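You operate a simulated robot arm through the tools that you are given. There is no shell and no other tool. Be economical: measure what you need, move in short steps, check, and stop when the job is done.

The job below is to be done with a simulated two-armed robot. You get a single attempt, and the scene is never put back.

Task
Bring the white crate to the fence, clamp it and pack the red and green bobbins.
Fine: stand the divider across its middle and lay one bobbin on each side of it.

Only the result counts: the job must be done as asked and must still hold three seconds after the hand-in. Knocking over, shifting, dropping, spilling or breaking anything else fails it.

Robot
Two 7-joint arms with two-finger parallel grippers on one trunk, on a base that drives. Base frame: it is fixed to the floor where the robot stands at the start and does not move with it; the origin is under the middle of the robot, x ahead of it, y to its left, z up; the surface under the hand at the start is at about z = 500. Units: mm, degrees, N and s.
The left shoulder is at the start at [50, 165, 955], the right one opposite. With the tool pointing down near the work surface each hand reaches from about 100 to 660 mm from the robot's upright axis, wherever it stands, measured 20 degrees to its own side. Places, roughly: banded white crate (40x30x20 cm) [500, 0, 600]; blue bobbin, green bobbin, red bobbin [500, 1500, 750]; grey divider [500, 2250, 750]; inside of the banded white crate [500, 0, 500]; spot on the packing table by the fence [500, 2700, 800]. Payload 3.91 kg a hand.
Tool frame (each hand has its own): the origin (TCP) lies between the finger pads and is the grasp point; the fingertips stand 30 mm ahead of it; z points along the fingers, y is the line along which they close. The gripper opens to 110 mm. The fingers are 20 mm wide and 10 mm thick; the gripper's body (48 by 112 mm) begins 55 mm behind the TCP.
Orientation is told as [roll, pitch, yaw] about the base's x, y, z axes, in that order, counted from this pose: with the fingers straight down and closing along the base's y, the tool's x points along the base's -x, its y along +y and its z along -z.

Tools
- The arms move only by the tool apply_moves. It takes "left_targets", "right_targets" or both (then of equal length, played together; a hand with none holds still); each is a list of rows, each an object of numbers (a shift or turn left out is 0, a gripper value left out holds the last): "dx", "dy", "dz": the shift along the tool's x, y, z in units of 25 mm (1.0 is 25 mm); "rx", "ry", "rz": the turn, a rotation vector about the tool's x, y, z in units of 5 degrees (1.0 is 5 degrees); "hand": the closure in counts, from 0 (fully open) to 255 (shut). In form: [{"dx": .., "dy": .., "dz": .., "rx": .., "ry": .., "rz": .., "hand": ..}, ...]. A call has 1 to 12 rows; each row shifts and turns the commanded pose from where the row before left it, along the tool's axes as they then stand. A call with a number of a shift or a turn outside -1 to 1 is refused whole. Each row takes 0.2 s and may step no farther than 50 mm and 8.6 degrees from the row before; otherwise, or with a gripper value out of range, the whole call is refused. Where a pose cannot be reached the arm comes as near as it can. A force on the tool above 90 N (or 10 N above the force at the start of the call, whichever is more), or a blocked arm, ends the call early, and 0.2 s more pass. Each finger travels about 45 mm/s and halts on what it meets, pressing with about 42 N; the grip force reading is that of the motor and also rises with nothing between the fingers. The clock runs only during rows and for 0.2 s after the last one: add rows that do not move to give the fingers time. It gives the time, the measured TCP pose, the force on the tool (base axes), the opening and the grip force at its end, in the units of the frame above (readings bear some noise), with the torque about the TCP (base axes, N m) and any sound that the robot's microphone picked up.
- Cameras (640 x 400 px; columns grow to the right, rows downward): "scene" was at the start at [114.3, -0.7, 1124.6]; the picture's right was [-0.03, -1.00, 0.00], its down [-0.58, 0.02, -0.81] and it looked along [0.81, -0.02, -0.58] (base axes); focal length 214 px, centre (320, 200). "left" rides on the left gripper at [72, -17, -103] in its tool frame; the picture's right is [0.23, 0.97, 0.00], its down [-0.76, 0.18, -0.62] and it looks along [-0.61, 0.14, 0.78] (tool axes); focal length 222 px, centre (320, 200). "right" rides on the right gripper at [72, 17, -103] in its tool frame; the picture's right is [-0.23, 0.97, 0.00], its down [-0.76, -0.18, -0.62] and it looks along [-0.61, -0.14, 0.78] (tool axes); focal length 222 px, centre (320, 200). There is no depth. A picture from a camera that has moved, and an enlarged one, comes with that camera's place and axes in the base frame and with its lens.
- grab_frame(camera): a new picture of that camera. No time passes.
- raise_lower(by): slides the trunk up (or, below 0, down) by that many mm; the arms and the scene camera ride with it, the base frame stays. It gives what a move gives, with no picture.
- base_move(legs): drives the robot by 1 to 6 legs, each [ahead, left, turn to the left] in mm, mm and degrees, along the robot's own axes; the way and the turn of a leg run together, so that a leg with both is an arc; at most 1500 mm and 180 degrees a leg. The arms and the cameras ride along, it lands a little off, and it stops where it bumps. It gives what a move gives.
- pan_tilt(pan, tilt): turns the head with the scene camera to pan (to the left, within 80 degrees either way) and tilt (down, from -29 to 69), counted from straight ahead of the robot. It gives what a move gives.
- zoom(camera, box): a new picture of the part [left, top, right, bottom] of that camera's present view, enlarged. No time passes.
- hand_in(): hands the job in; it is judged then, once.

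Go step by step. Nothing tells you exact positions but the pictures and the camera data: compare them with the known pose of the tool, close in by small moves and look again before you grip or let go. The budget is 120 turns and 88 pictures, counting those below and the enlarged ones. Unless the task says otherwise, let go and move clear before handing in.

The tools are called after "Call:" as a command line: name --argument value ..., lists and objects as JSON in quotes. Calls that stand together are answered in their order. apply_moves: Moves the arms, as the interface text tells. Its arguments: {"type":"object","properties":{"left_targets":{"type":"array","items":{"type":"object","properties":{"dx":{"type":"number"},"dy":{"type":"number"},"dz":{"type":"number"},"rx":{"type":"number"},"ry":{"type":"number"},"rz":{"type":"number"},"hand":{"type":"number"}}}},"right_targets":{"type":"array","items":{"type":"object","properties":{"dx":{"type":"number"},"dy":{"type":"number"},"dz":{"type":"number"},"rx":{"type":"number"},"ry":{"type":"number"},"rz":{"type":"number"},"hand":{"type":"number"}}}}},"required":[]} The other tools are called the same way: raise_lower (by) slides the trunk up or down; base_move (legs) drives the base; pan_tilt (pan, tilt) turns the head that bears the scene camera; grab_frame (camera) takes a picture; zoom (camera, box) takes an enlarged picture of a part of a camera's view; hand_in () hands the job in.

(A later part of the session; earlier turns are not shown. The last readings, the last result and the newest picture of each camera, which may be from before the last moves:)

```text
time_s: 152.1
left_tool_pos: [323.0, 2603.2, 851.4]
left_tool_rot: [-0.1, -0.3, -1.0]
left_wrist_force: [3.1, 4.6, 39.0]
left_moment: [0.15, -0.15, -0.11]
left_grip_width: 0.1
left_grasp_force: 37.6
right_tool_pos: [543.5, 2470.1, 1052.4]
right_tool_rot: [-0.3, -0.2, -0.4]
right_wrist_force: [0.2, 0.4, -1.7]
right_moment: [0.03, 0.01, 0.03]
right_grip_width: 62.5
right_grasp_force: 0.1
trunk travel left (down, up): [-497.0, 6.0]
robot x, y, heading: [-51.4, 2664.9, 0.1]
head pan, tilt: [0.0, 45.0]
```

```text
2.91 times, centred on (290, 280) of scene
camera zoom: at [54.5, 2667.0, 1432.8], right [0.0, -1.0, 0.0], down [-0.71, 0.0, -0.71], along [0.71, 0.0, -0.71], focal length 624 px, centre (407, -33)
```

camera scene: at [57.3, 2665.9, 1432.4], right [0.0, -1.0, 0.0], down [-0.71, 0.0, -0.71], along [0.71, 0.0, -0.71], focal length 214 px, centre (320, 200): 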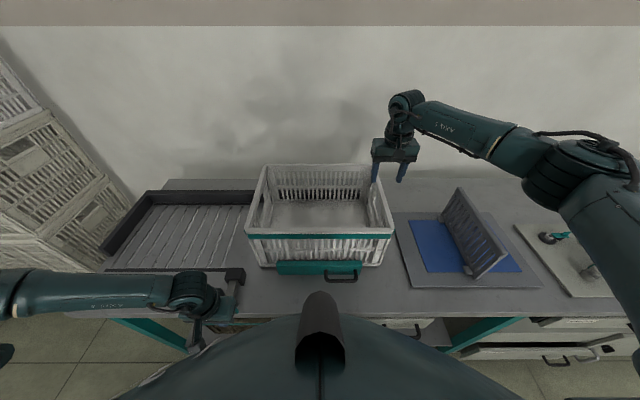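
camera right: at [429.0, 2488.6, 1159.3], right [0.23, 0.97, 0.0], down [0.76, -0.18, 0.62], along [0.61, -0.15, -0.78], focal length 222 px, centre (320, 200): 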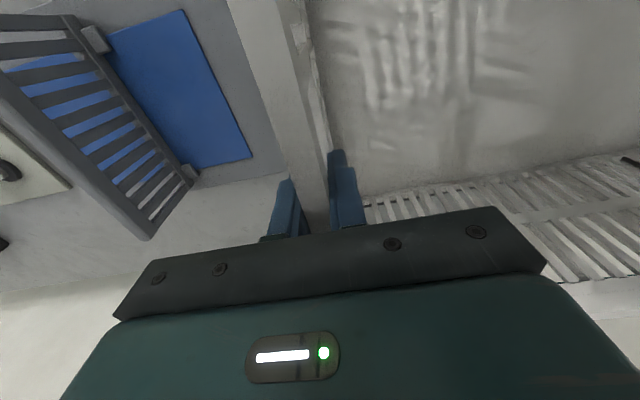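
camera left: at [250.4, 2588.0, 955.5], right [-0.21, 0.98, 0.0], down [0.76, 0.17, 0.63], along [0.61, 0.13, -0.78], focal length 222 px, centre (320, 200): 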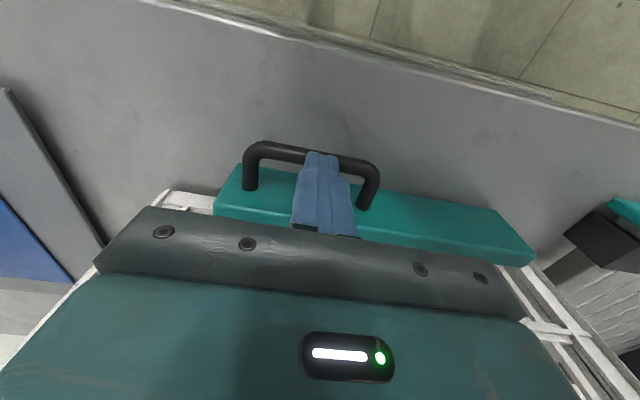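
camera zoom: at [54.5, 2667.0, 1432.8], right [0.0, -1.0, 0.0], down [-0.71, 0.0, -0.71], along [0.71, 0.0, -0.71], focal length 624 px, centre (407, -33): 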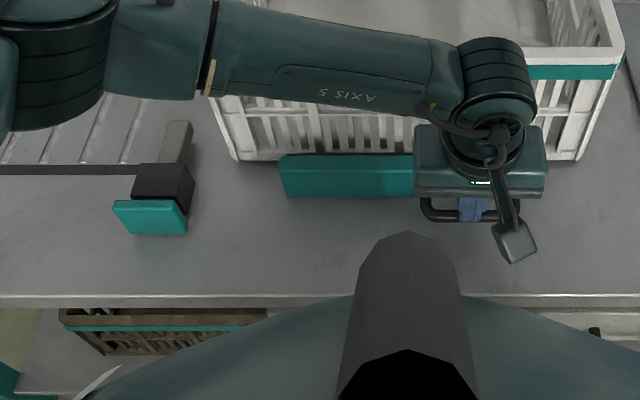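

The bar followed the drag with only about 4 N, so the plunger isn't a lock for it and probably isn't part of this clamp. I'll push the bar back against the crate via the handle, then return the plunger to where it was.

Call:
apply_moves --left_targets '[{"dz": -0.6}, {"dz": -0.6}, {"dx": 0.8}, {"dx": 0.8}, {"dz": 0.9}, {"dz": 0.9}, {}]'

Call:
apply_moves --left_targets '[{"dx": -0.4}, {"dx": -0.4}, {"dx": -0.3}, {"dx": -0.3}, {}]'

Call:
apply_moves --left_targets '[{"dx": -0.3}, {"dx": -0.25}, {}]'

```text
time_s: 153.7
left_tool_pos: [284.2, 2604.2, 833.2]
left_tool_rot: [0.1, 0.0, -1.0]
left_wrist_force: [0.0, -0.3, 0.3]
left_moment: [-0.03, 0.0, 0.01]
left_grip_width: 0.0
left_grasp_force: 38.0
right_tool_pos: [546.3, 2468.9, 1052.0]
right_tool_rot: [-0.2, 0.0, -0.3]
right_wrist_force: [0.2, 0.2, 0.7]
right_moment: [0.01, 0.03, -0.02]
right_grip_width: 62.7
right_grasp_force: 0.0
trunk travel left (down, up): [-497.0, 6.0]
robot x, y, heading: [-48.1, 2666.5, -0.1]
head pan, tilt: [0.0, 45.0]
```

```text
time_s: 154.9
left_tool_pos: [317.9, 2604.5, 836.6]
left_tool_rot: [0.0, 0.1, -0.9]
left_wrist_force: [-3.6, 0.3, -0.6]
left_moment: [0.01, 0.08, 0.0]
left_grip_width: 0.0
left_grasp_force: 37.9
right_tool_pos: [545.6, 2469.7, 1051.5]
right_tool_rot: [-0.2, -0.1, -0.3]
right_wrist_force: [-0.1, -0.6, 0.3]
right_moment: [0.0, -0.01, 0.0]
right_grip_width: 62.8
right_grasp_force: 0.0
trunk travel left (down, up): [-497.0, 6.0]
robot x, y, heading: [-47.8, 2664.0, 0.0]
head pan, tilt: [0.0, 45.0]
```

```text
time_s: 155.7
left_tool_pos: [322.7, 2602.9, 834.8]
left_tool_rot: [0.0, 0.7, -1.2]
left_wrist_force: [-33.9, 7.5, 4.9]
left_moment: [0.53, 0.61, 0.07]
left_grip_width: 0.0
left_grasp_force: 37.6
right_tool_pos: [543.7, 2470.7, 1053.1]
right_tool_rot: [-0.2, -0.3, -0.2]
right_wrist_force: [0.3, 0.7, -0.4]
right_moment: [-0.01, 0.03, 0.0]
right_grip_width: 62.8
right_grasp_force: 0.0
trunk travel left (down, up): [-497.0, 6.0]
robot x, y, heading: [-50.2, 2661.7, 0.1]
head pan, tilt: [0.0, 45.0]
```

The bar bears on the crate again. I'll add a firm final press, then take the hand up and around behind the plunger rod.

Call:
apply_moves --left_targets '[{"dx": -0.25}, {}, {"dx": 0.8}, {"dx": 0.8}, {"dz": -1}, {"dz": -1}, {"dz": -1}, {"dz": -1}, {"dz": -1}, {"dz": -1}, {"dz": -1}, {"dz": -1}]'

Call:
apply_moves --left_targets '[{"dy": 1, "dz": -0.2, "hand": 110}, {"dy": 1}, {"dy": 1}, {"dy": 1}, {"dy": 1}, {"dy": 1}, {"dy": 1}, {"dy": 1}, {"dy": 1}, {"dy": 1}, {"dy": 1}, {"dy": 1}]'

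Call:
apply_moves --left_targets '[{"dy": 1, "dx": -1}, {"dy": 1, "dx": -1}, {"dx": -1}, {"dx": -1}, {"dx": -1}, {"dx": -1}, {}]'

Call:
grab_frame --camera "left"

Call:
grab_frame --camera "scene"

```text
time_s: 158.3
left_tool_pos: [296.3, 2604.6, 1033.9]
left_tool_rot: [0.0, 0.1, -0.9]
left_wrist_force: [-0.1, -0.6, 0.0]
left_moment: [0.01, 0.03, 0.0]
left_grip_width: 0.0
left_grasp_force: 37.6
right_tool_pos: [546.3, 2469.9, 1051.4]
right_tool_rot: [-0.2, 0.0, -0.3]
right_wrist_force: [0.2, -0.3, 0.2]
right_moment: [0.01, 0.01, 0.01]
right_grip_width: 62.8
right_grasp_force: 0.1
trunk travel left (down, up): [-497.0, 6.0]
robot x, y, heading: [-48.7, 2666.3, -0.1]
head pan, tilt: [0.0, 45.0]
```

```text
time_s: 160.9
left_tool_pos: [302.0, 2901.5, 1044.2]
left_tool_rot: [-0.1, 0.0, -1.1]
left_wrist_force: [0.0, -0.1, 0.9]
left_moment: [-0.01, 0.0, 0.0]
left_grip_width: 62.5
left_grasp_force: 0.0
right_tool_pos: [545.6, 2470.2, 1051.9]
right_tool_rot: [-0.2, -0.1, -0.3]
right_wrist_force: [0.2, 0.0, 1.0]
right_moment: [0.03, 0.03, 0.0]
right_grip_width: 62.7
right_grasp_force: 0.0
trunk travel left (down, up): [-497.0, 6.0]
robot x, y, heading: [-50.7, 2664.6, -0.1]
head pan, tilt: [0.0, 45.0]
```

```text
time_s: 162.5
left_tool_pos: [453.9, 2951.3, 1041.2]
left_tool_rot: [0.0, 0.0, -1.0]
left_wrist_force: [-1.1, 0.1, 1.0]
left_moment: [0.02, -0.03, -0.02]
left_grip_width: 62.4
left_grasp_force: 0.0
right_tool_pos: [545.8, 2470.0, 1050.9]
right_tool_rot: [-0.2, -0.1, -0.3]
right_wrist_force: [0.5, 0.4, 0.2]
right_moment: [0.02, 0.02, 0.0]
right_grip_width: 62.5
right_grasp_force: 0.1
trunk travel left (down, up): [-497.0, 6.0]
robot x, y, heading: [-49.0, 2666.6, -0.0]
head pan, tilt: [0.0, 45.0]
```

```text
30 pictures are left
camera left: at [381.1, 2936.0, 1144.5], right [-0.21, 0.98, 0.0], down [0.77, 0.16, 0.62], along [0.61, 0.13, -0.78], focal length 222 px, centre (320, 200)
```

left: 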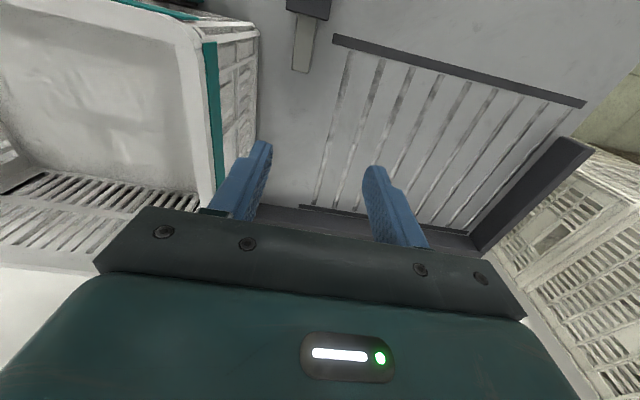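

```text
29 pictures are left
camera scene: at [56.7, 2666.2, 1432.5], right [0.0, -1.0, 0.0], down [-0.71, 0.0, -0.71], along [0.71, 0.0, -0.71], focal length 214 px, centre (320, 200)
```

scene: 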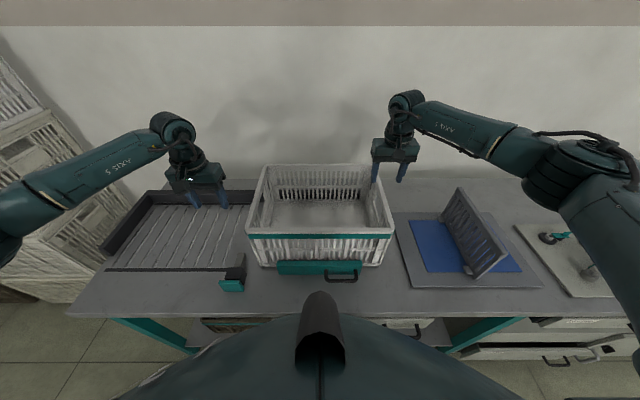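

The plunger rod end is at about x 428, y 2921. I'll lower the right-hand finger of the left gripper behind it and push the plunger back out.

Call:
apply_moves --left_targets '[{"dx": -0.1, "dz": 0.94}, {"dz": 0.94}, {"dz": 0.94}, {"dz": 0.94}, {"dz": 0.94}, {"dz": 0.94}, {"dz": 0.94}, {"dz": 0.94}, {"dz": 0.9}, {}]'

Call:
apply_moves --left_targets '[{"dx": 0.4}, {"dx": 0.4}, {"dx": 0.4}, {}]'

Call:
grab_frame --camera "scene"

```text
time_s: 164.7
left_tool_pos: [456.6, 2950.8, 828.7]
left_tool_rot: [0.0, 0.1, -1.0]
left_wrist_force: [0.0, 0.2, 0.7]
left_moment: [-0.01, 0.04, -0.01]
left_grip_width: 62.6
left_grasp_force: 0.0
right_tool_pos: [546.3, 2471.2, 1051.7]
right_tool_rot: [-0.2, -0.1, -0.3]
right_wrist_force: [-0.1, 0.6, -0.5]
right_moment: [-0.03, 0.0, -0.04]
right_grip_width: 62.8
right_grasp_force: 0.1
trunk travel left (down, up): [-497.0, 6.0]
robot x, y, heading: [-53.6, 2665.9, 0.1]
head pan, tilt: [0.0, 45.0]
```

```text
time_s: 165.7
left_tool_pos: [425.5, 2951.2, 828.6]
left_tool_rot: [0.0, 0.2, -1.0]
left_wrist_force: [1.8, 0.7, 0.1]
left_moment: [0.04, -0.07, 0.04]
left_grip_width: 62.2
left_grasp_force: 0.0
right_tool_pos: [545.5, 2469.9, 1051.8]
right_tool_rot: [-0.2, -0.2, -0.3]
right_wrist_force: [-0.6, 0.2, -0.9]
right_moment: [0.03, 0.03, 0.02]
right_grip_width: 62.7
right_grasp_force: 0.0
trunk travel left (down, up): [-497.0, 6.0]
robot x, y, heading: [-50.7, 2667.0, -0.2]
head pan, tilt: [0.0, 45.0]
```

```text
28 pictures are left
camera scene: at [57.2, 2666.1, 1432.4], right [0.0, -1.0, 0.0], down [-0.71, 0.0, -0.71], along [0.71, 0.0, -0.71], focal length 214 px, centre (320, 200)
```

scene: 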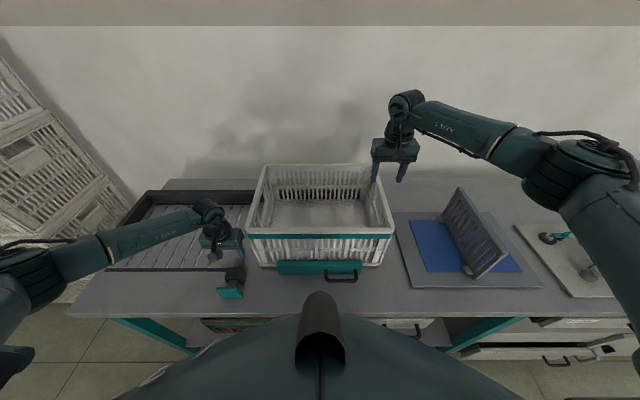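

Call:
apply_moves --left_targets '[{"dx": 0.4}, {"dx": 0.4}, {"dx": 0.4}, {"dx": 0.3}, {}]'

Call:
zoom --camera "scene" --box '[180, 230, 300, 330]'

```text
time_s: 166.9
left_tool_pos: [388.7, 2950.7, 828.0]
left_tool_rot: [-0.1, 0.1, -0.9]
left_wrist_force: [2.3, -0.5, 0.2]
left_moment: [0.03, -0.02, 0.05]
left_grip_width: 62.8
left_grasp_force: 0.3
right_tool_pos: [546.3, 2470.3, 1051.7]
right_tool_rot: [-0.3, -0.1, -0.2]
right_wrist_force: [0.1, 0.0, -0.2]
right_moment: [0.04, -0.04, -0.02]
right_grip_width: 62.7
right_grasp_force: 0.0
trunk travel left (down, up): [-497.0, 6.0]
robot x, y, heading: [-51.2, 2668.1, -0.3]
head pan, tilt: [0.0, 45.0]
```

```text
4.00 times, centred on (240, 280) of scene
camera zoom: at [57.2, 2666.1, 1432.4], right [0.0, -1.0, 0.0], down [-0.71, 0.0, -0.71], along [0.71, 0.0, -0.71], focal length 858 px, centre (640, -120)
```

zoom: 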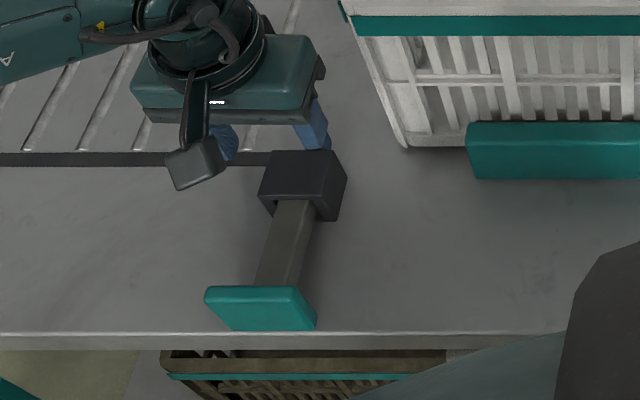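

The plunger is back at its original place (pad at x≈258) and the bar is against the crate. I'll withdraw the left hand and drive right to the divider.

Call:
apply_moves --left_targets '[{"dx": -0.4}, {"dz": -1}, {"dz": -1}, {"dz": -1}, {"dz": -1}, {"dz": -1}, {"dz": -1}, {"dz": -1}, {"dz": -1}, {"dz": -1}, {"dz": -1}]' --right_targets '[{"dx": 0, "hand": 0}, {"dz": -0.5}, {"dz": -0.5}, {"dz": -0.5}, {"dz": -0.5}, {}, {}, {}, {}, {}, {}]'

Call:
base_move --legs '[[0, -330, 0]]'

Call:
grab_frame --camera "scene"

Call:
grab_frame --camera "right"

```text
time_s: 169.3
left_tool_pos: [397.1, 2950.2, 1082.3]
left_tool_rot: [0.0, 0.0, -1.1]
left_wrist_force: [-1.1, 0.3, 0.0]
left_moment: [-0.01, 0.0, -0.03]
left_grip_width: 62.5
left_grasp_force: 0.1
right_tool_pos: [546.4, 2471.4, 1100.5]
right_tool_rot: [-0.1, -0.2, -0.4]
right_wrist_force: [-0.6, 1.3, -0.1]
right_moment: [-0.02, 0.03, -0.02]
right_grip_width: 110.1
right_grasp_force: 0.0
trunk travel left (down, up): [-497.0, 6.0]
robot x, y, heading: [-50.0, 2662.7, -0.1]
head pan, tilt: [0.0, 45.0]
```

```text
time_s: 172.7
left_tool_pos: [397.9, 2634.8, 1082.0]
left_tool_rot: [0.0, 0.0, -0.3]
left_wrist_force: [0.3, 0.1, 0.2]
left_moment: [0.02, -0.03, -0.05]
left_grip_width: 62.6
left_grasp_force: 0.1
right_tool_pos: [552.2, 2156.2, 1101.4]
right_tool_rot: [-0.1, -0.1, 0.4]
right_wrist_force: [0.8, 0.7, 0.0]
right_moment: [-0.04, -0.02, 0.0]
right_grip_width: 110.0
right_grasp_force: 0.0
trunk travel left (down, up): [-497.0, 6.0]
robot x, y, heading: [-49.0, 2343.9, 0.4]
head pan, tilt: [0.0, 45.0]
```

```text
26 pictures are left
camera scene: at [58.1, 2346.5, 1432.4], right [0.01, -1.0, 0.0], down [-0.71, -0.01, -0.71], along [0.71, 0.01, -0.71], focal length 214 px, centre (320, 200)
```

scene: 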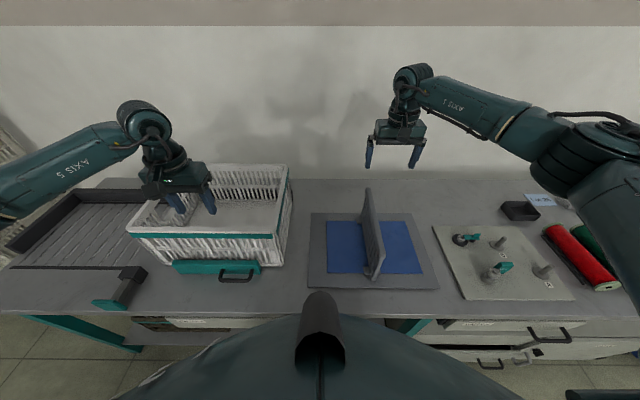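

```text
25 pictures are left
camera right: at [478.1, 2173.2, 1205.1], right [0.22, 0.98, 0.0], down [0.76, -0.17, 0.63], along [0.61, -0.14, -0.78], focal length 222 px, centre (320, 200)
```

right: 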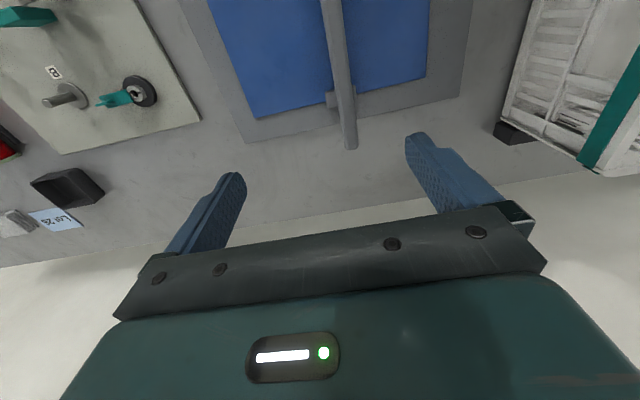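

The divider stands along x at y≈2184, its centre near x≈492 and its top near z≈911. I'll bring the right hand over its middle.

Call:
apply_moves --right_targets '[{"dx": 0.8, "dy": 0.37}, {"dx": 0.8, "dy": 0.37}, {"dx": 0.8, "dy": 0.38}, {"dz": 0.9}, {"dz": 0.9}, {"dz": 0.9}, {"dz": 0.9}, {"dz": 0.9}, {"dz": 0.9}, {"dz": 0.9}, {}]'

Call:
grab_frame --camera "right"

Call:
zoom --camera "scene" --box '[300, 150, 460, 290]'

```text
time_s: 175.1
left_tool_pos: [396.3, 2634.3, 1081.8]
left_tool_rot: [0.0, 0.1, -0.3]
left_wrist_force: [0.2, -0.1, 0.8]
left_moment: [-0.01, 0.0, -0.04]
left_grip_width: 62.7
left_grasp_force: 0.0
right_tool_pos: [491.7, 2183.9, 942.6]
right_tool_rot: [-0.2, -0.1, 0.3]
right_wrist_force: [0.8, -1.1, 0.5]
right_moment: [-0.01, 0.0, 0.04]
right_grip_width: 110.2
right_grasp_force: 0.0
trunk travel left (down, up): [-497.0, 6.0]
robot x, y, heading: [-53.2, 2339.9, 0.4]
head pan, tilt: [0.0, 45.0]
```

```text
24 pictures are left
camera right: at [419.1, 2200.4, 1048.0], right [0.22, 0.97, 0.0], down [0.76, -0.17, 0.63], along [0.61, -0.14, -0.78], focal length 222 px, centre (320, 200)
```

right: 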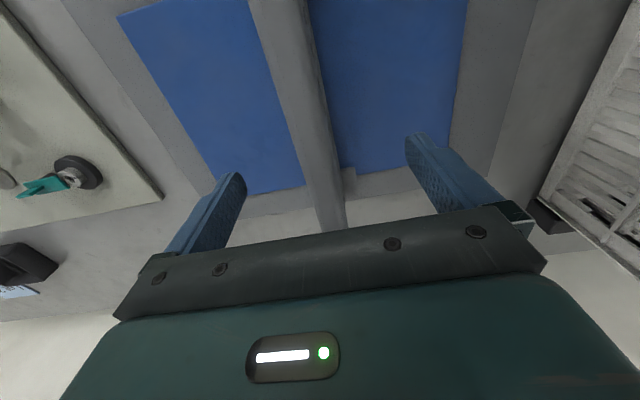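

```text
2.86 times, centred on (380, 220) of scene
camera zoom: at [58.0, 2346.7, 1432.5], right [0.01, -1.0, 0.0], down [-0.71, -0.01, -0.71], along [0.71, 0.01, -0.71], focal length 613 px, centre (149, 143)
```

zoom: 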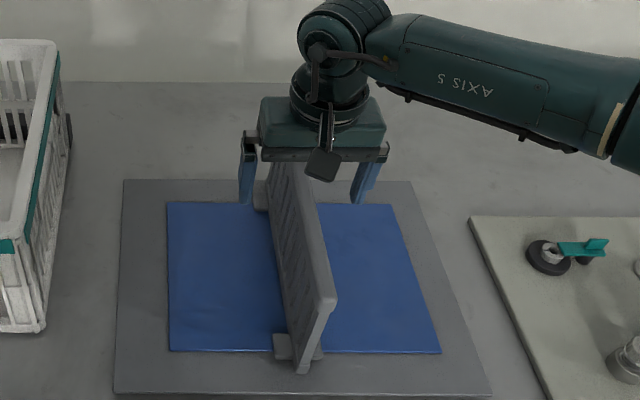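

The hand is centred over the divider's top rail. I'll lower, grip and lift.

Call:
apply_moves --right_targets '[{"dz": 0.84}, {"dz": 0.84}, {"hand": 255}, {}, {}, {}, {}, {}, {}, {}]'

Call:
apply_moves --right_targets '[{"dz": -0.4}, {"dz": -0.6}, {"dz": -1}, {"dz": -1}, {"dz": -1}, {"dz": -1}, {"dz": -1}, {"dz": -1}, {}]'

Call:
grab_frame --camera "scene"

```text
time_s: 177.3
left_tool_pos: [396.4, 2635.0, 1081.4]
left_tool_rot: [-0.1, 0.2, -0.4]
left_wrist_force: [0.6, -0.3, 0.5]
left_moment: [0.0, 0.01, 0.02]
left_grip_width: 62.5
left_grasp_force: 0.1
right_tool_pos: [492.5, 2181.3, 902.1]
right_tool_rot: [-0.1, -0.1, 0.3]
right_wrist_force: [0.8, 0.6, 0.2]
right_moment: [0.01, -0.03, 0.04]
right_grip_width: 17.1
right_grasp_force: 41.5
trunk travel left (down, up): [-497.0, 6.0]
robot x, y, heading: [-50.3, 2345.3, 0.5]
head pan, tilt: [0.0, 45.0]
```

```text
time_s: 179.3
left_tool_pos: [396.6, 2634.4, 1082.6]
left_tool_rot: [0.0, 0.0, -0.3]
left_wrist_force: [-0.5, 0.0, 0.1]
left_moment: [0.02, -0.01, -0.01]
left_grip_width: 62.5
left_grasp_force: 0.0
right_tool_pos: [490.2, 2184.5, 1076.6]
right_tool_rot: [-0.1, -0.1, 0.3]
right_wrist_force: [0.1, -0.1, -1.7]
right_moment: [0.02, -0.01, 0.02]
right_grip_width: 17.2
right_grasp_force: 42.0
trunk travel left (down, up): [-497.0, 6.0]
robot x, y, heading: [-49.7, 2344.3, 0.7]
head pan, tilt: [0.0, 45.0]
```

```text
22 pictures are left
camera scene: at [58.3, 2346.6, 1432.4], right [0.01, -1.0, 0.0], down [-0.71, -0.01, -0.71], along [0.71, 0.01, -0.71], focal length 214 px, centre (320, 200)
```

scene: 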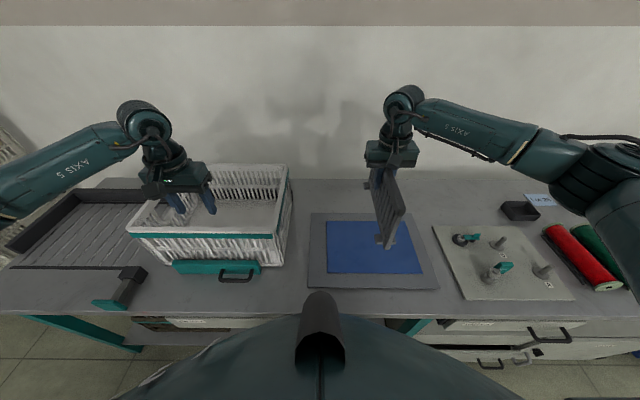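

The divider is held upright. I'll raise it clear of the crate rim and drive left so that it is over the crate middle.

Call:
apply_moves --right_targets '[{"dz": -1}, {"dz": -1}, {"dz": -0.6}, {}]'

Call:
base_move --legs '[[0, 482, -0.6]]'

Call:
zoom --camera "scene" --box '[280, 130, 480, 290]'

Call:
grab_frame --camera "right"

```text
time_s: 180.3
left_tool_pos: [396.4, 2634.8, 1082.2]
left_tool_rot: [0.1, 0.1, -0.2]
left_wrist_force: [0.0, -0.4, -0.6]
left_moment: [0.02, -0.03, 0.0]
left_grip_width: 62.2
left_grasp_force: 0.1
right_tool_pos: [489.4, 2184.1, 1141.8]
right_tool_rot: [-0.1, -0.1, 0.4]
right_wrist_force: [-0.1, -0.3, -1.0]
right_moment: [0.0, 0.0, -0.02]
right_grip_width: 17.2
right_grasp_force: 42.3
trunk travel left (down, up): [-497.0, 6.0]
robot x, y, heading: [-50.5, 2347.0, 0.3]
head pan, tilt: [0.0, 45.0]
```

```text
time_s: 185.1
left_tool_pos: [405.3, 3114.8, 1081.3]
left_tool_rot: [0.0, 0.0, -1.7]
left_wrist_force: [0.3, 0.2, 0.1]
left_moment: [0.0, 0.02, 0.04]
left_grip_width: 62.6
left_grasp_force: 0.0
right_tool_pos: [485.8, 2663.1, 1142.2]
right_tool_rot: [-0.2, -0.1, -1.0]
right_wrist_force: [-0.4, 0.1, -1.0]
right_moment: [0.02, 0.01, 0.03]
right_grip_width: 17.2
right_grasp_force: 41.8
trunk travel left (down, up): [-497.0, 6.0]
robot x, y, heading: [-50.7, 2831.2, -0.9]
head pan, tilt: [0.0, 45.0]
```

```text
2.50 times, centred on (380, 210) of scene
camera zoom: at [59.5, 2834.6, 1432.4], right [-0.01, -1.0, 0.0], down [-0.71, 0.01, -0.71], along [0.71, -0.01, -0.71], focal length 536 px, centre (170, 175)
```

zoom: 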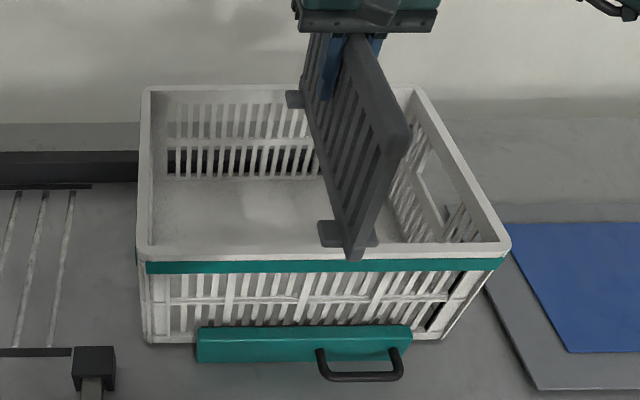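

```text
20 pictures are left
camera right: at [414.4, 2680.8, 1246.3], right [0.24, 0.97, 0.0], down [0.76, -0.19, 0.63], along [0.61, -0.15, -0.78], focal length 222 px, centre (320, 200)
```

right: 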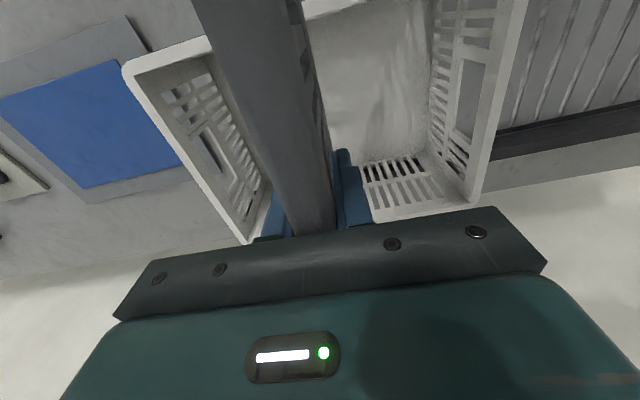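

The crate centre comes out at about (543, 2664). I'll correct the yaw, move the divider there, lower it partway into the crate and check.

Call:
apply_moves --right_targets '[{"dx": -0.76, "rz": -0.15}, {"dx": -0.76}, {"dx": -0.77, "dy": 0.03}, {"dz": 0.8}, {"dz": 0.8}, {"dz": 0.8}, {"dz": 0.8}, {}]'

Call:
zoom --camera "scene" --box '[280, 130, 480, 290]'

Call:
grab_frame --camera "right"

```text
time_s: 186.9
left_tool_pos: [403.3, 3116.0, 1081.7]
left_tool_rot: [0.0, -0.1, -1.6]
left_wrist_force: [-0.6, 0.2, -0.2]
left_moment: [0.02, 0.02, -0.01]
left_grip_width: 62.5
left_grasp_force: 0.1
right_tool_pos: [543.0, 2660.9, 1060.8]
right_tool_rot: [-0.1, -0.2, -0.3]
right_wrist_force: [6.3, 0.8, 13.0]
right_moment: [0.12, 1.4, -0.12]
right_grip_width: 17.1
right_grasp_force: 42.1
trunk travel left (down, up): [-497.0, 6.0]
robot x, y, heading: [-50.1, 2835.8, -1.0]
head pan, tilt: [0.0, 45.0]
```

```text
2.50 times, centred on (380, 210) of scene
camera zoom: at [59.0, 2835.1, 1432.6], right [-0.01, -1.0, 0.0], down [-0.71, 0.01, -0.71], along [0.71, -0.01, -0.71], focal length 536 px, centre (170, 175)
```

zoom: 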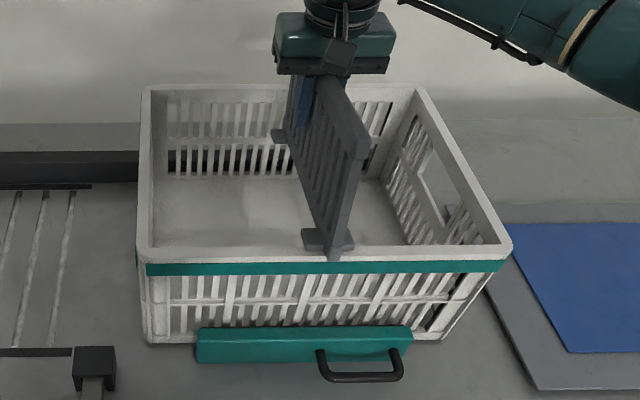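

```text
18 pictures are left
camera right: at [471.1, 2678.4, 1165.4], right [0.23, 0.97, 0.0], down [0.76, -0.18, 0.63], along [0.61, -0.15, -0.78], focal length 222 px, centre (320, 200)
```

right: 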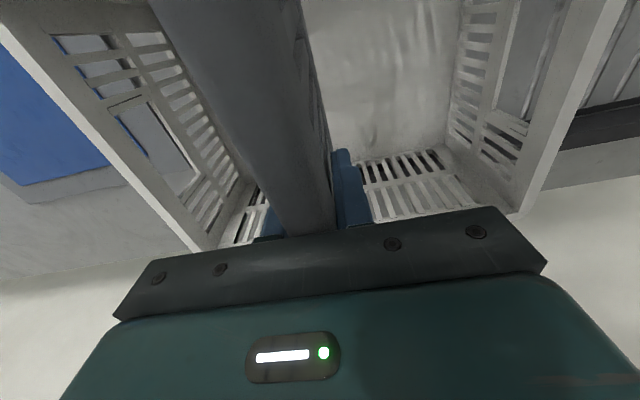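

The near end of the divider caught the front rim and may have tilted in the grip. I'll lift it back out and look.

Call:
apply_moves --right_targets '[{"dz": -0.8}, {"dz": -0.8}, {"dz": -0.8}, {"dz": -0.8}, {}]'

Call:
zoom --camera "scene" --box '[320, 120, 440, 260]'

```text
time_s: 188.1
left_tool_pos: [404.8, 3114.4, 1082.5]
left_tool_rot: [0.0, 0.0, -1.7]
left_wrist_force: [-0.3, -0.6, -0.3]
left_moment: [-0.01, 0.0, -0.02]
left_grip_width: 62.6
left_grasp_force: 0.0
right_tool_pos: [545.5, 2661.2, 1141.4]
right_tool_rot: [-0.1, -0.1, -0.3]
right_wrist_force: [0.7, -0.2, -1.6]
right_moment: [0.02, 0.0, -0.04]
right_grip_width: 17.3
right_grasp_force: 41.9
trunk travel left (down, up): [-497.0, 6.0]
robot x, y, heading: [-48.1, 2834.4, -1.1]
head pan, tilt: [0.0, 45.0]
```

```text
2.86 times, centred on (380, 190) of scene
camera zoom: at [59.6, 2834.4, 1432.4], right [-0.01, -1.0, 0.0], down [-0.71, 0.01, -0.71], along [0.71, -0.01, -0.71], focal length 613 px, centre (149, 229)
```

zoom: 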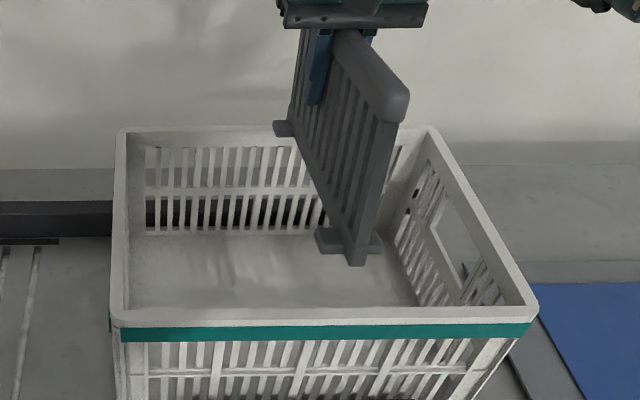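

The divider is pitched about 13° in the grip with its near end up. I'll tilt the hand to level it, shift it about 4 mm and check again.

Call:
apply_moves --right_targets '[{"ry": -0.9}, {"ry": -0.9}, {"ry": -0.9}, {"dx": -0.14, "dy": 0.1, "dz": 0.03}, {}]'

Call:
zoom --camera "scene" --box '[320, 120, 440, 260]'

```text
time_s: 189.3
left_tool_pos: [404.9, 3114.6, 1082.6]
left_tool_rot: [0.0, 0.1, -1.7]
left_wrist_force: [0.0, -0.1, 0.1]
left_moment: [0.02, 0.04, 0.0]
left_grip_width: 62.4
left_grasp_force: 0.0
right_tool_pos: [547.7, 2664.5, 1142.8]
right_tool_rot: [-0.1, -13.6, -0.2]
right_wrist_force: [-0.5, 0.3, -1.4]
right_moment: [0.01, -0.02, 0.03]
right_grip_width: 17.3
right_grasp_force: 42.3
trunk travel left (down, up): [-497.0, 6.0]
robot x, y, heading: [-51.5, 2834.4, -0.5]
head pan, tilt: [0.0, 45.0]
```

```text
2.86 times, centred on (380, 190) of scene
camera zoom: at [59.3, 2834.3, 1432.4], right [-0.01, -1.0, 0.0], down [-0.71, 0.01, -0.71], along [0.71, -0.01, -0.71], focal length 613 px, centre (149, 229)
```

zoom: 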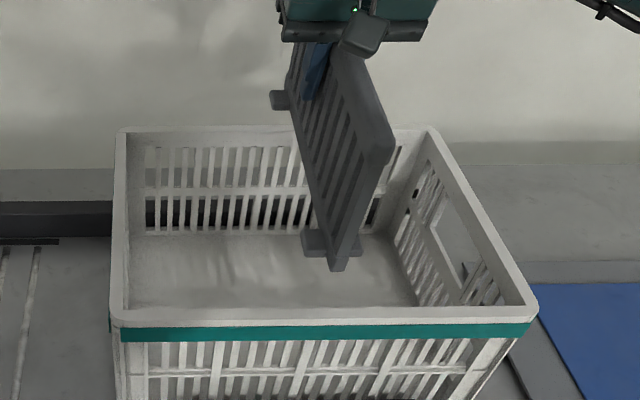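

The divider is level again and its near end sits inside the rim. I'll lower it into the crate.

Call:
apply_moves --right_targets '[{"dx": 0.19, "dz": 0.8}, {"dx": 0.19, "dz": 0.8}, {"dx": 0.19, "dz": 0.8}, {"dx": 0.19, "dz": 0.8}, {}]'

Call:
zoom --camera "scene" --box '[320, 120, 440, 260]'

```text
time_s: 190.5
left_tool_pos: [404.1, 3114.8, 1081.7]
left_tool_rot: [0.1, 0.1, -1.8]
left_wrist_force: [-0.4, -0.4, -0.2]
left_moment: [0.01, 0.0, 0.0]
left_grip_width: 62.5
left_grasp_force: 0.0
right_tool_pos: [548.5, 2666.3, 1060.1]
right_tool_rot: [-0.2, -13.8, -0.3]
right_wrist_force: [5.3, 0.5, 0.2]
right_moment: [-0.06, -0.17, 0.06]
right_grip_width: 17.2
right_grasp_force: 41.6
trunk travel left (down, up): [-497.0, 6.0]
robot x, y, heading: [-48.1, 2831.8, -0.8]
head pan, tilt: [0.0, 45.0]
```

```text
2.86 times, centred on (380, 190) of scene
camera zoom: at [60.1, 2834.5, 1432.4], right [-0.01, -1.0, 0.0], down [-0.71, 0.01, -0.71], along [0.71, -0.01, -0.71], focal length 613 px, centre (149, 229)
```

zoom: 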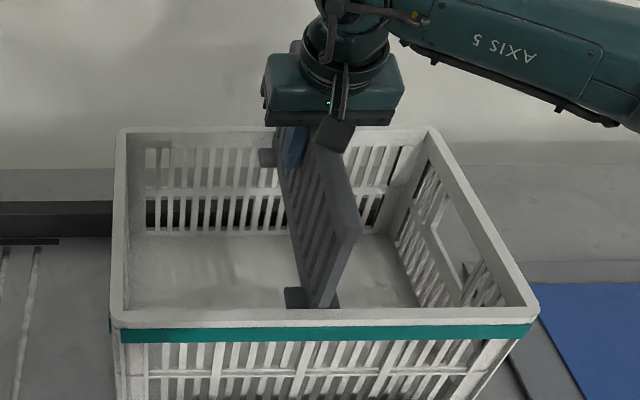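

The near end is inside, with a slight 5 N rub on the front rim. I'll shift 3 mm back and keep lowering.

Call:
apply_moves --right_targets '[{"dx": -0.12, "dz": 0.03}, {"dx": 0.19, "dz": 0.8}, {"dx": 0.19, "dz": 0.8}, {}]'

Call:
apply_moves --right_targets '[{"dx": 0.19, "dz": 0.8}, {"dx": 0.19, "dz": 0.8}, {"dx": 0.1, "dz": 0.4}, {}]'

```text
time_s: 191.5
left_tool_pos: [404.6, 3115.3, 1081.4]
left_tool_rot: [0.0, 0.1, -1.7]
left_wrist_force: [-0.5, -0.8, -0.1]
left_moment: [0.02, 0.0, 0.02]
left_grip_width: 62.6
left_grasp_force: 0.0
right_tool_pos: [551.1, 2665.7, 1018.0]
right_tool_rot: [-0.1, -13.7, -0.2]
right_wrist_force: [4.8, 0.3, 0.6]
right_moment: [0.02, 0.06, 0.05]
right_grip_width: 17.1
right_grasp_force: 41.9
trunk travel left (down, up): [-497.0, 6.0]
robot x, y, heading: [-46.1, 2836.2, -0.8]
head pan, tilt: [0.0, 45.0]
```

```text
time_s: 192.5
left_tool_pos: [404.2, 3114.3, 1081.3]
left_tool_rot: [0.0, 0.1, -1.6]
left_wrist_force: [0.3, 0.0, -0.1]
left_moment: [-0.01, 0.01, 0.01]
left_grip_width: 62.5
left_grasp_force: 0.1
right_tool_pos: [550.9, 2666.2, 966.8]
right_tool_rot: [-0.1, -13.6, -0.2]
right_wrist_force: [5.8, -0.4, 0.6]
right_moment: [-0.03, 0.46, 0.05]
right_grip_width: 17.2
right_grasp_force: 41.8
trunk travel left (down, up): [-497.0, 6.0]
robot x, y, heading: [-49.7, 2834.0, -0.8]
head pan, tilt: [0.0, 45.0]
```

Call:
apply_moves --right_targets '[{"dx": -0.12, "dz": 0.03}, {"dx": 0.19, "dz": 0.8}, {"dx": 0.14, "dz": 0.6}, {}]'

Call:
apply_moves --right_targets '[{"dx": 0.07, "dz": 0.3}, {"dx": 0.07, "dz": 0.3}, {}]'

```text
time_s: 193.5
left_tool_pos: [403.7, 3114.9, 1081.3]
left_tool_rot: [0.0, 0.1, -1.7]
left_wrist_force: [0.2, 0.0, -0.6]
left_moment: [-0.02, -0.01, -0.01]
left_grip_width: 62.4
left_grasp_force: 0.0
right_tool_pos: [556.2, 2664.6, 928.2]
right_tool_rot: [-0.2, -13.5, -0.3]
right_wrist_force: [2.8, -0.7, -0.5]
right_moment: [0.0, 0.19, 0.08]
right_grip_width: 17.5
right_grasp_force: 42.1
trunk travel left (down, up): [-497.0, 6.0]
robot x, y, heading: [-50.2, 2834.6, -0.8]
head pan, tilt: [0.0, 45.0]
```

```text
time_s: 194.3
left_tool_pos: [404.6, 3115.5, 1081.3]
left_tool_rot: [0.0, 0.1, -1.7]
left_wrist_force: [-0.1, 0.5, 0.1]
left_moment: [-0.03, -0.03, -0.04]
left_grip_width: 62.6
left_grasp_force: 0.1
right_tool_pos: [555.8, 2664.0, 914.3]
right_tool_rot: [-0.2, -13.6, -0.2]
right_wrist_force: [7.2, -0.7, 2.5]
right_moment: [-0.03, 0.71, 0.0]
right_grip_width: 17.5
right_grasp_force: 41.6
trunk travel left (down, up): [-497.0, 6.0]
robot x, y, heading: [-51.2, 2835.0, -0.8]
head pan, tilt: [0.0, 45.0]
```

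Call:
apply_moves --right_targets '[{"dx": 0.05, "dz": 0.2}, {}]'

Call:
zoom --camera "scene" --box '[300, 130, 460, 290]'

```text
time_s: 194.9
left_tool_pos: [403.8, 3115.3, 1081.7]
left_tool_rot: [0.0, 0.1, -1.7]
left_wrist_force: [0.1, 0.6, 0.8]
left_moment: [-0.02, -0.01, -0.02]
left_grip_width: 62.4
left_grasp_force: 0.2
right_tool_pos: [554.3, 2664.5, 909.8]
right_tool_rot: [-0.2, -13.5, -0.3]
right_wrist_force: [4.6, 0.3, 0.2]
right_moment: [0.0, 0.35, 0.09]
right_grip_width: 17.6
right_grasp_force: 42.4
trunk travel left (down, up): [-497.0, 6.0]
robot x, y, heading: [-51.4, 2834.4, -0.8]
head pan, tilt: [0.0, 45.0]
```

```text
2.50 times, centred on (380, 210) of scene
camera zoom: at [59.9, 2834.5, 1432.4], right [-0.01, -1.0, 0.0], down [-0.71, 0.01, -0.71], along [0.71, -0.01, -0.71], focal length 536 px, centre (170, 175)
```

zoom: 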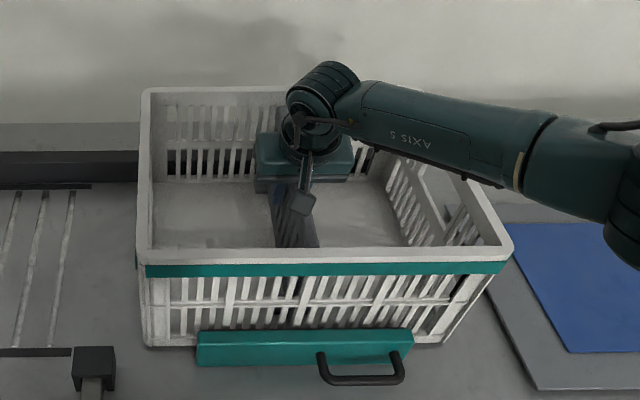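

Call:
apply_moves --right_targets '[{"dx": 0.05, "dz": 0.2}, {}]'

Call:
apply_moves --right_targets '[{"dx": 0.05, "dz": 0.2}, {}]'

```text
time_s: 195.5
left_tool_pos: [403.3, 3115.9, 1081.7]
left_tool_rot: [0.0, -0.1, -1.7]
left_wrist_force: [0.5, -0.3, 0.2]
left_moment: [0.0, 0.02, -0.02]
left_grip_width: 62.5
left_grasp_force: 0.0
right_tool_pos: [554.5, 2666.6, 907.1]
right_tool_rot: [-0.1, -13.7, -0.1]
right_wrist_force: [3.3, 0.8, 11.7]
right_moment: [0.03, 1.36, 0.0]
right_grip_width: 17.2
right_grasp_force: 42.1
trunk travel left (down, up): [-497.0, 6.0]
robot x, y, heading: [-50.1, 2833.6, -1.3]
head pan, tilt: [0.0, 45.0]
```

```text
time_s: 196.1
left_tool_pos: [404.2, 3115.1, 1082.8]
left_tool_rot: [0.0, 0.0, -1.7]
left_wrist_force: [0.2, -0.6, -0.2]
left_moment: [0.0, -0.03, 0.04]
left_grip_width: 62.5
left_grasp_force: 0.0
right_tool_pos: [555.2, 2664.4, 900.0]
right_tool_rot: [-0.2, -13.6, -0.2]
right_wrist_force: [2.4, -0.6, 10.5]
right_moment: [0.04, 1.45, -0.04]
right_grip_width: 17.5
right_grasp_force: 42.5
trunk travel left (down, up): [-497.0, 6.0]
robot x, y, heading: [-45.8, 2835.2, -0.7]
head pan, tilt: [0.0, 45.0]
```

Call:
apply_moves --right_targets '[{"dx": 0.05, "dz": 0.2}, {}]'

Call:
grab_frame --camera "right"

```text
time_s: 196.7
left_tool_pos: [404.0, 3115.7, 1082.2]
left_tool_rot: [0.0, 0.1, -1.7]
left_wrist_force: [0.0, -0.4, 0.2]
left_moment: [0.01, 0.01, -0.01]
left_grip_width: 62.8
left_grasp_force: 0.1
right_tool_pos: [556.2, 2665.5, 898.1]
right_tool_rot: [-0.2, -14.0, -0.2]
right_wrist_force: [7.9, -0.9, 25.0]
right_moment: [0.13, 2.69, 0.09]
right_grip_width: 17.2
right_grasp_force: 41.7
trunk travel left (down, up): [-497.0, 6.0]
robot x, y, heading: [-51.9, 2836.5, -0.9]
head pan, tilt: [0.0, 45.0]
```

```text
13 pictures are left
camera right: at [460.2, 2682.8, 981.7], right [0.23, 0.97, 0.05], down [0.59, -0.18, 0.79], along [0.78, -0.15, -0.61], focal length 222 px, centre (320, 200)
```

right: 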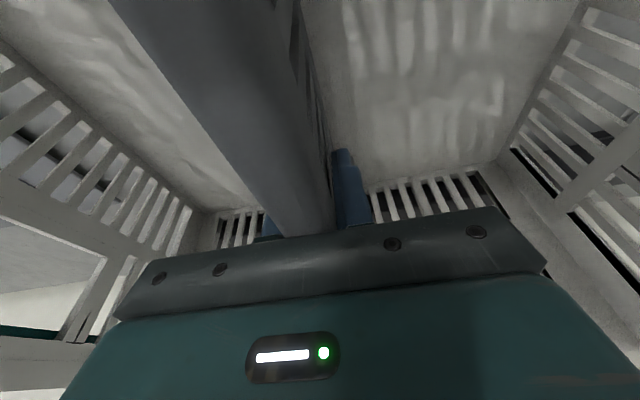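

The divider is on the floor, with 25 N showing. I'll release it and raise the hand straight out.

Call:
apply_moves --right_targets '[{"dx": -0.02, "dz": -0.1}, {"hand": 130}, {}, {}, {"dx": -0.24, "dz": -0.95}, {"dx": -0.24, "dz": -0.95}, {"dx": -0.24, "dz": -0.95}, {"dx": -0.24, "dz": -0.95}, {"dx": -0.24, "dz": -0.95}, {"dx": -0.24, "dz": -0.95}, {"dx": -0.24, "dz": -0.95}, {}]'

Call:
zoom --camera "scene" --box '[280, 130, 480, 290]'

```text
time_s: 199.3
left_tool_pos: [405.3, 3114.8, 1081.8]
left_tool_rot: [0.1, 0.1, -1.7]
left_wrist_force: [-0.3, -0.7, 0.3]
left_moment: [0.01, -0.01, 0.03]
left_grip_width: 62.5
left_grasp_force: 0.1
right_tool_pos: [554.2, 2662.8, 1070.3]
right_tool_rot: [-0.3, -13.7, -0.1]
right_wrist_force: [0.7, 0.2, 0.0]
right_moment: [-0.02, -0.03, -0.03]
right_grip_width: 53.7
right_grasp_force: 0.0
trunk travel left (down, up): [-497.0, 6.0]
robot x, y, heading: [-47.5, 2836.9, -0.6]
head pan, tilt: [0.0, 45.0]
```

```text
2.50 times, centred on (380, 210) of scene
camera zoom: at [59.5, 2834.5, 1432.4], right [-0.01, -1.0, 0.0], down [-0.71, 0.01, -0.71], along [0.71, -0.01, -0.71], focal length 536 px, centre (170, 175)
```

zoom: 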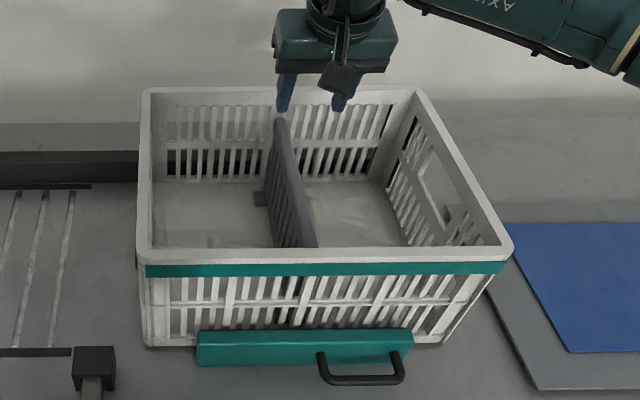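

The divider stands across the middle of the crate. Now for the bobbins: I'll level the right hand, drive to y≈1455 and look.

Call:
apply_moves --right_targets '[{"dz": -0.6, "ry": 0.9, "hand": 0}, {"ry": 0.9}, {"ry": 0.9}, {"dx": 1}, {"dx": 1}, {"dx": 1}, {}]' --left_targets '[{"hand": 0}, {}, {}, {}, {}, {}, {}]'

Call:
base_move --legs '[[0, -1380, 0.7]]'

Call:
grab_frame --camera "scene"

```text
time_s: 200.9
left_tool_pos: [405.3, 3115.3, 1081.5]
left_tool_rot: [0.0, 0.1, -1.7]
left_wrist_force: [-0.2, 0.3, 1.5]
left_moment: [0.0, -0.01, 0.01]
left_grip_width: 110.0
left_grasp_force: 0.0
right_tool_pos: [476.2, 2664.3, 1085.0]
right_tool_rot: [-0.2, -0.1, -0.3]
right_wrist_force: [-1.1, -0.2, -0.5]
right_moment: [0.03, -0.01, -0.02]
right_grip_width: 110.0
right_grasp_force: 0.1
trunk travel left (down, up): [-497.0, 6.0]
robot x, y, heading: [-49.9, 2833.4, -0.7]
head pan, tilt: [0.0, 45.0]
```

```text
time_s: 211.4
left_tool_pos: [372.1, 1825.4, 1082.3]
left_tool_rot: [0.1, 0.0, -1.7]
left_wrist_force: [-0.9, 0.0, -1.0]
left_moment: [0.02, -0.05, 0.0]
left_grip_width: 109.9
left_grasp_force: 0.0
right_tool_pos: [444.6, 1375.0, 1084.5]
right_tool_rot: [-0.1, 0.0, -0.2]
right_wrist_force: [0.2, -0.1, 0.5]
right_moment: [0.02, 0.01, 0.01]
right_grip_width: 110.2
right_grasp_force: 0.0
trunk travel left (down, up): [-497.0, 6.0]
robot x, y, heading: [-82.9, 1545.0, -1.0]
head pan, tilt: [0.0, 45.0]
stopped in leg 1: the robot was blocked; the commanded pose is now the measured one
```

```text
11 pictures are left
camera scene: at [27.8, 1545.5, 1432.5], right [-0.02, -1.0, 0.0], down [-0.71, 0.01, -0.71], along [0.71, -0.01, -0.71], focal length 214 px, centre (320, 200)
```

scene: 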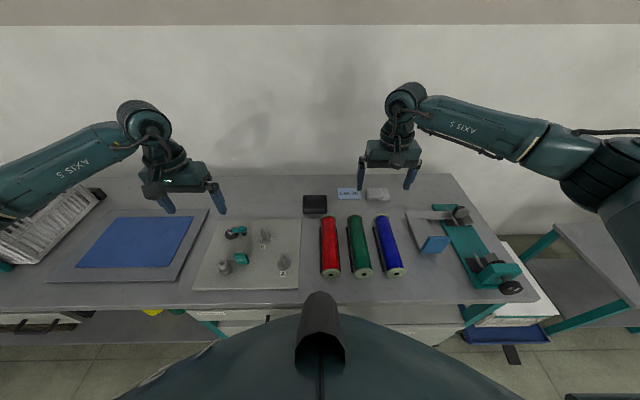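

The base stopped at y=1545, but both bobbins are in reach from here. Red is centred near (447, 1508) and green near (448, 1406), both lying along x. I'll move the right hand aside and bring the left hand over red.

Call:
apply_moves --left_targets '[{"dx": -0.28, "dy": -1}, {"dx": -0.28, "dy": -1}, {"dx": -0.28, "dy": -1}, {"dx": -0.28, "dy": -1}, {"dx": -0.28, "dy": -1}, {"dx": -0.28, "dy": -1}, {"dx": -0.28, "dy": -1}, {"dx": -0.28, "dy": -1}, {"dx": -0.28, "dy": -1}, {"dx": -0.28, "dy": -1}, {"dx": -0.28, "dy": -1}, {"dx": -0.28, "dy": -1}]' --right_targets '[{"dy": -0.8}, {"dy": -0.8}, {"dy": -0.8}, {"dy": -0.8}, {"dy": -0.4}, {}, {}, {}, {}, {}, {}, {}]'

Call:
apply_moves --left_targets '[{"dy": -0.7}, {"dz": 1}, {"dz": 1}, {"dz": 1}, {"dz": 1}, {"dz": 1}, {"dz": 1}, {"dz": 1}, {}]'

Call:
grab_frame --camera "left"

```text
time_s: 214.0
left_tool_pos: [448.1, 1522.3, 1080.3]
left_tool_rot: [0.1, 0.1, -1.7]
left_wrist_force: [-0.1, -0.6, 0.9]
left_moment: [-0.01, -0.01, -0.02]
left_grip_width: 110.0
left_grasp_force: 0.0
right_tool_pos: [443.2, 1285.0, 1085.5]
right_tool_rot: [-0.1, -0.1, -0.3]
right_wrist_force: [-0.4, -0.2, 0.2]
right_moment: [0.01, 0.01, 0.0]
right_grip_width: 109.8
right_grasp_force: 0.1
trunk travel left (down, up): [-497.0, 6.0]
robot x, y, heading: [-82.9, 1545.1, -0.9]
head pan, tilt: [0.0, 45.0]
```

```text
time_s: 216.0
left_tool_pos: [446.5, 1507.0, 909.4]
left_tool_rot: [0.0, 0.0, -1.7]
left_wrist_force: [0.3, -0.6, -0.7]
left_moment: [-0.02, -0.04, 0.02]
left_grip_width: 110.2
left_grasp_force: 0.1
right_tool_pos: [443.9, 1286.0, 1086.0]
right_tool_rot: [-0.1, -0.1, -0.3]
right_wrist_force: [-0.4, 0.1, 0.2]
right_moment: [-0.01, 0.02, 0.01]
right_grip_width: 110.0
right_grasp_force: 0.0
trunk travel left (down, up): [-497.0, 6.0]
robot x, y, heading: [-79.8, 1544.6, -1.1]
head pan, tilt: [0.0, 45.0]
```

```text
10 pictures are left
camera left: at [373.7, 1493.2, 1012.3], right [-0.2, 0.98, 0.0], down [0.77, 0.15, 0.62], along [0.61, 0.12, -0.78], focal length 222 px, centre (320, 200)
```

left: 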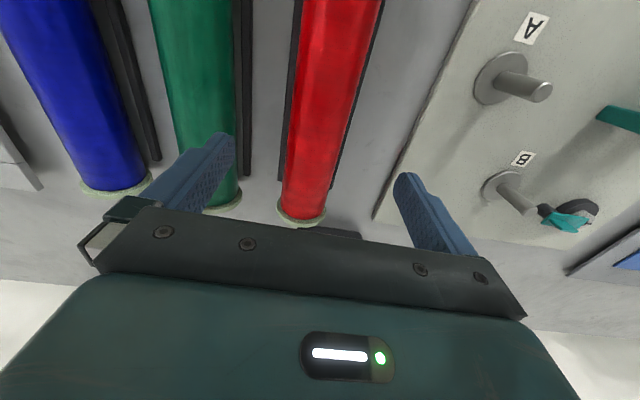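

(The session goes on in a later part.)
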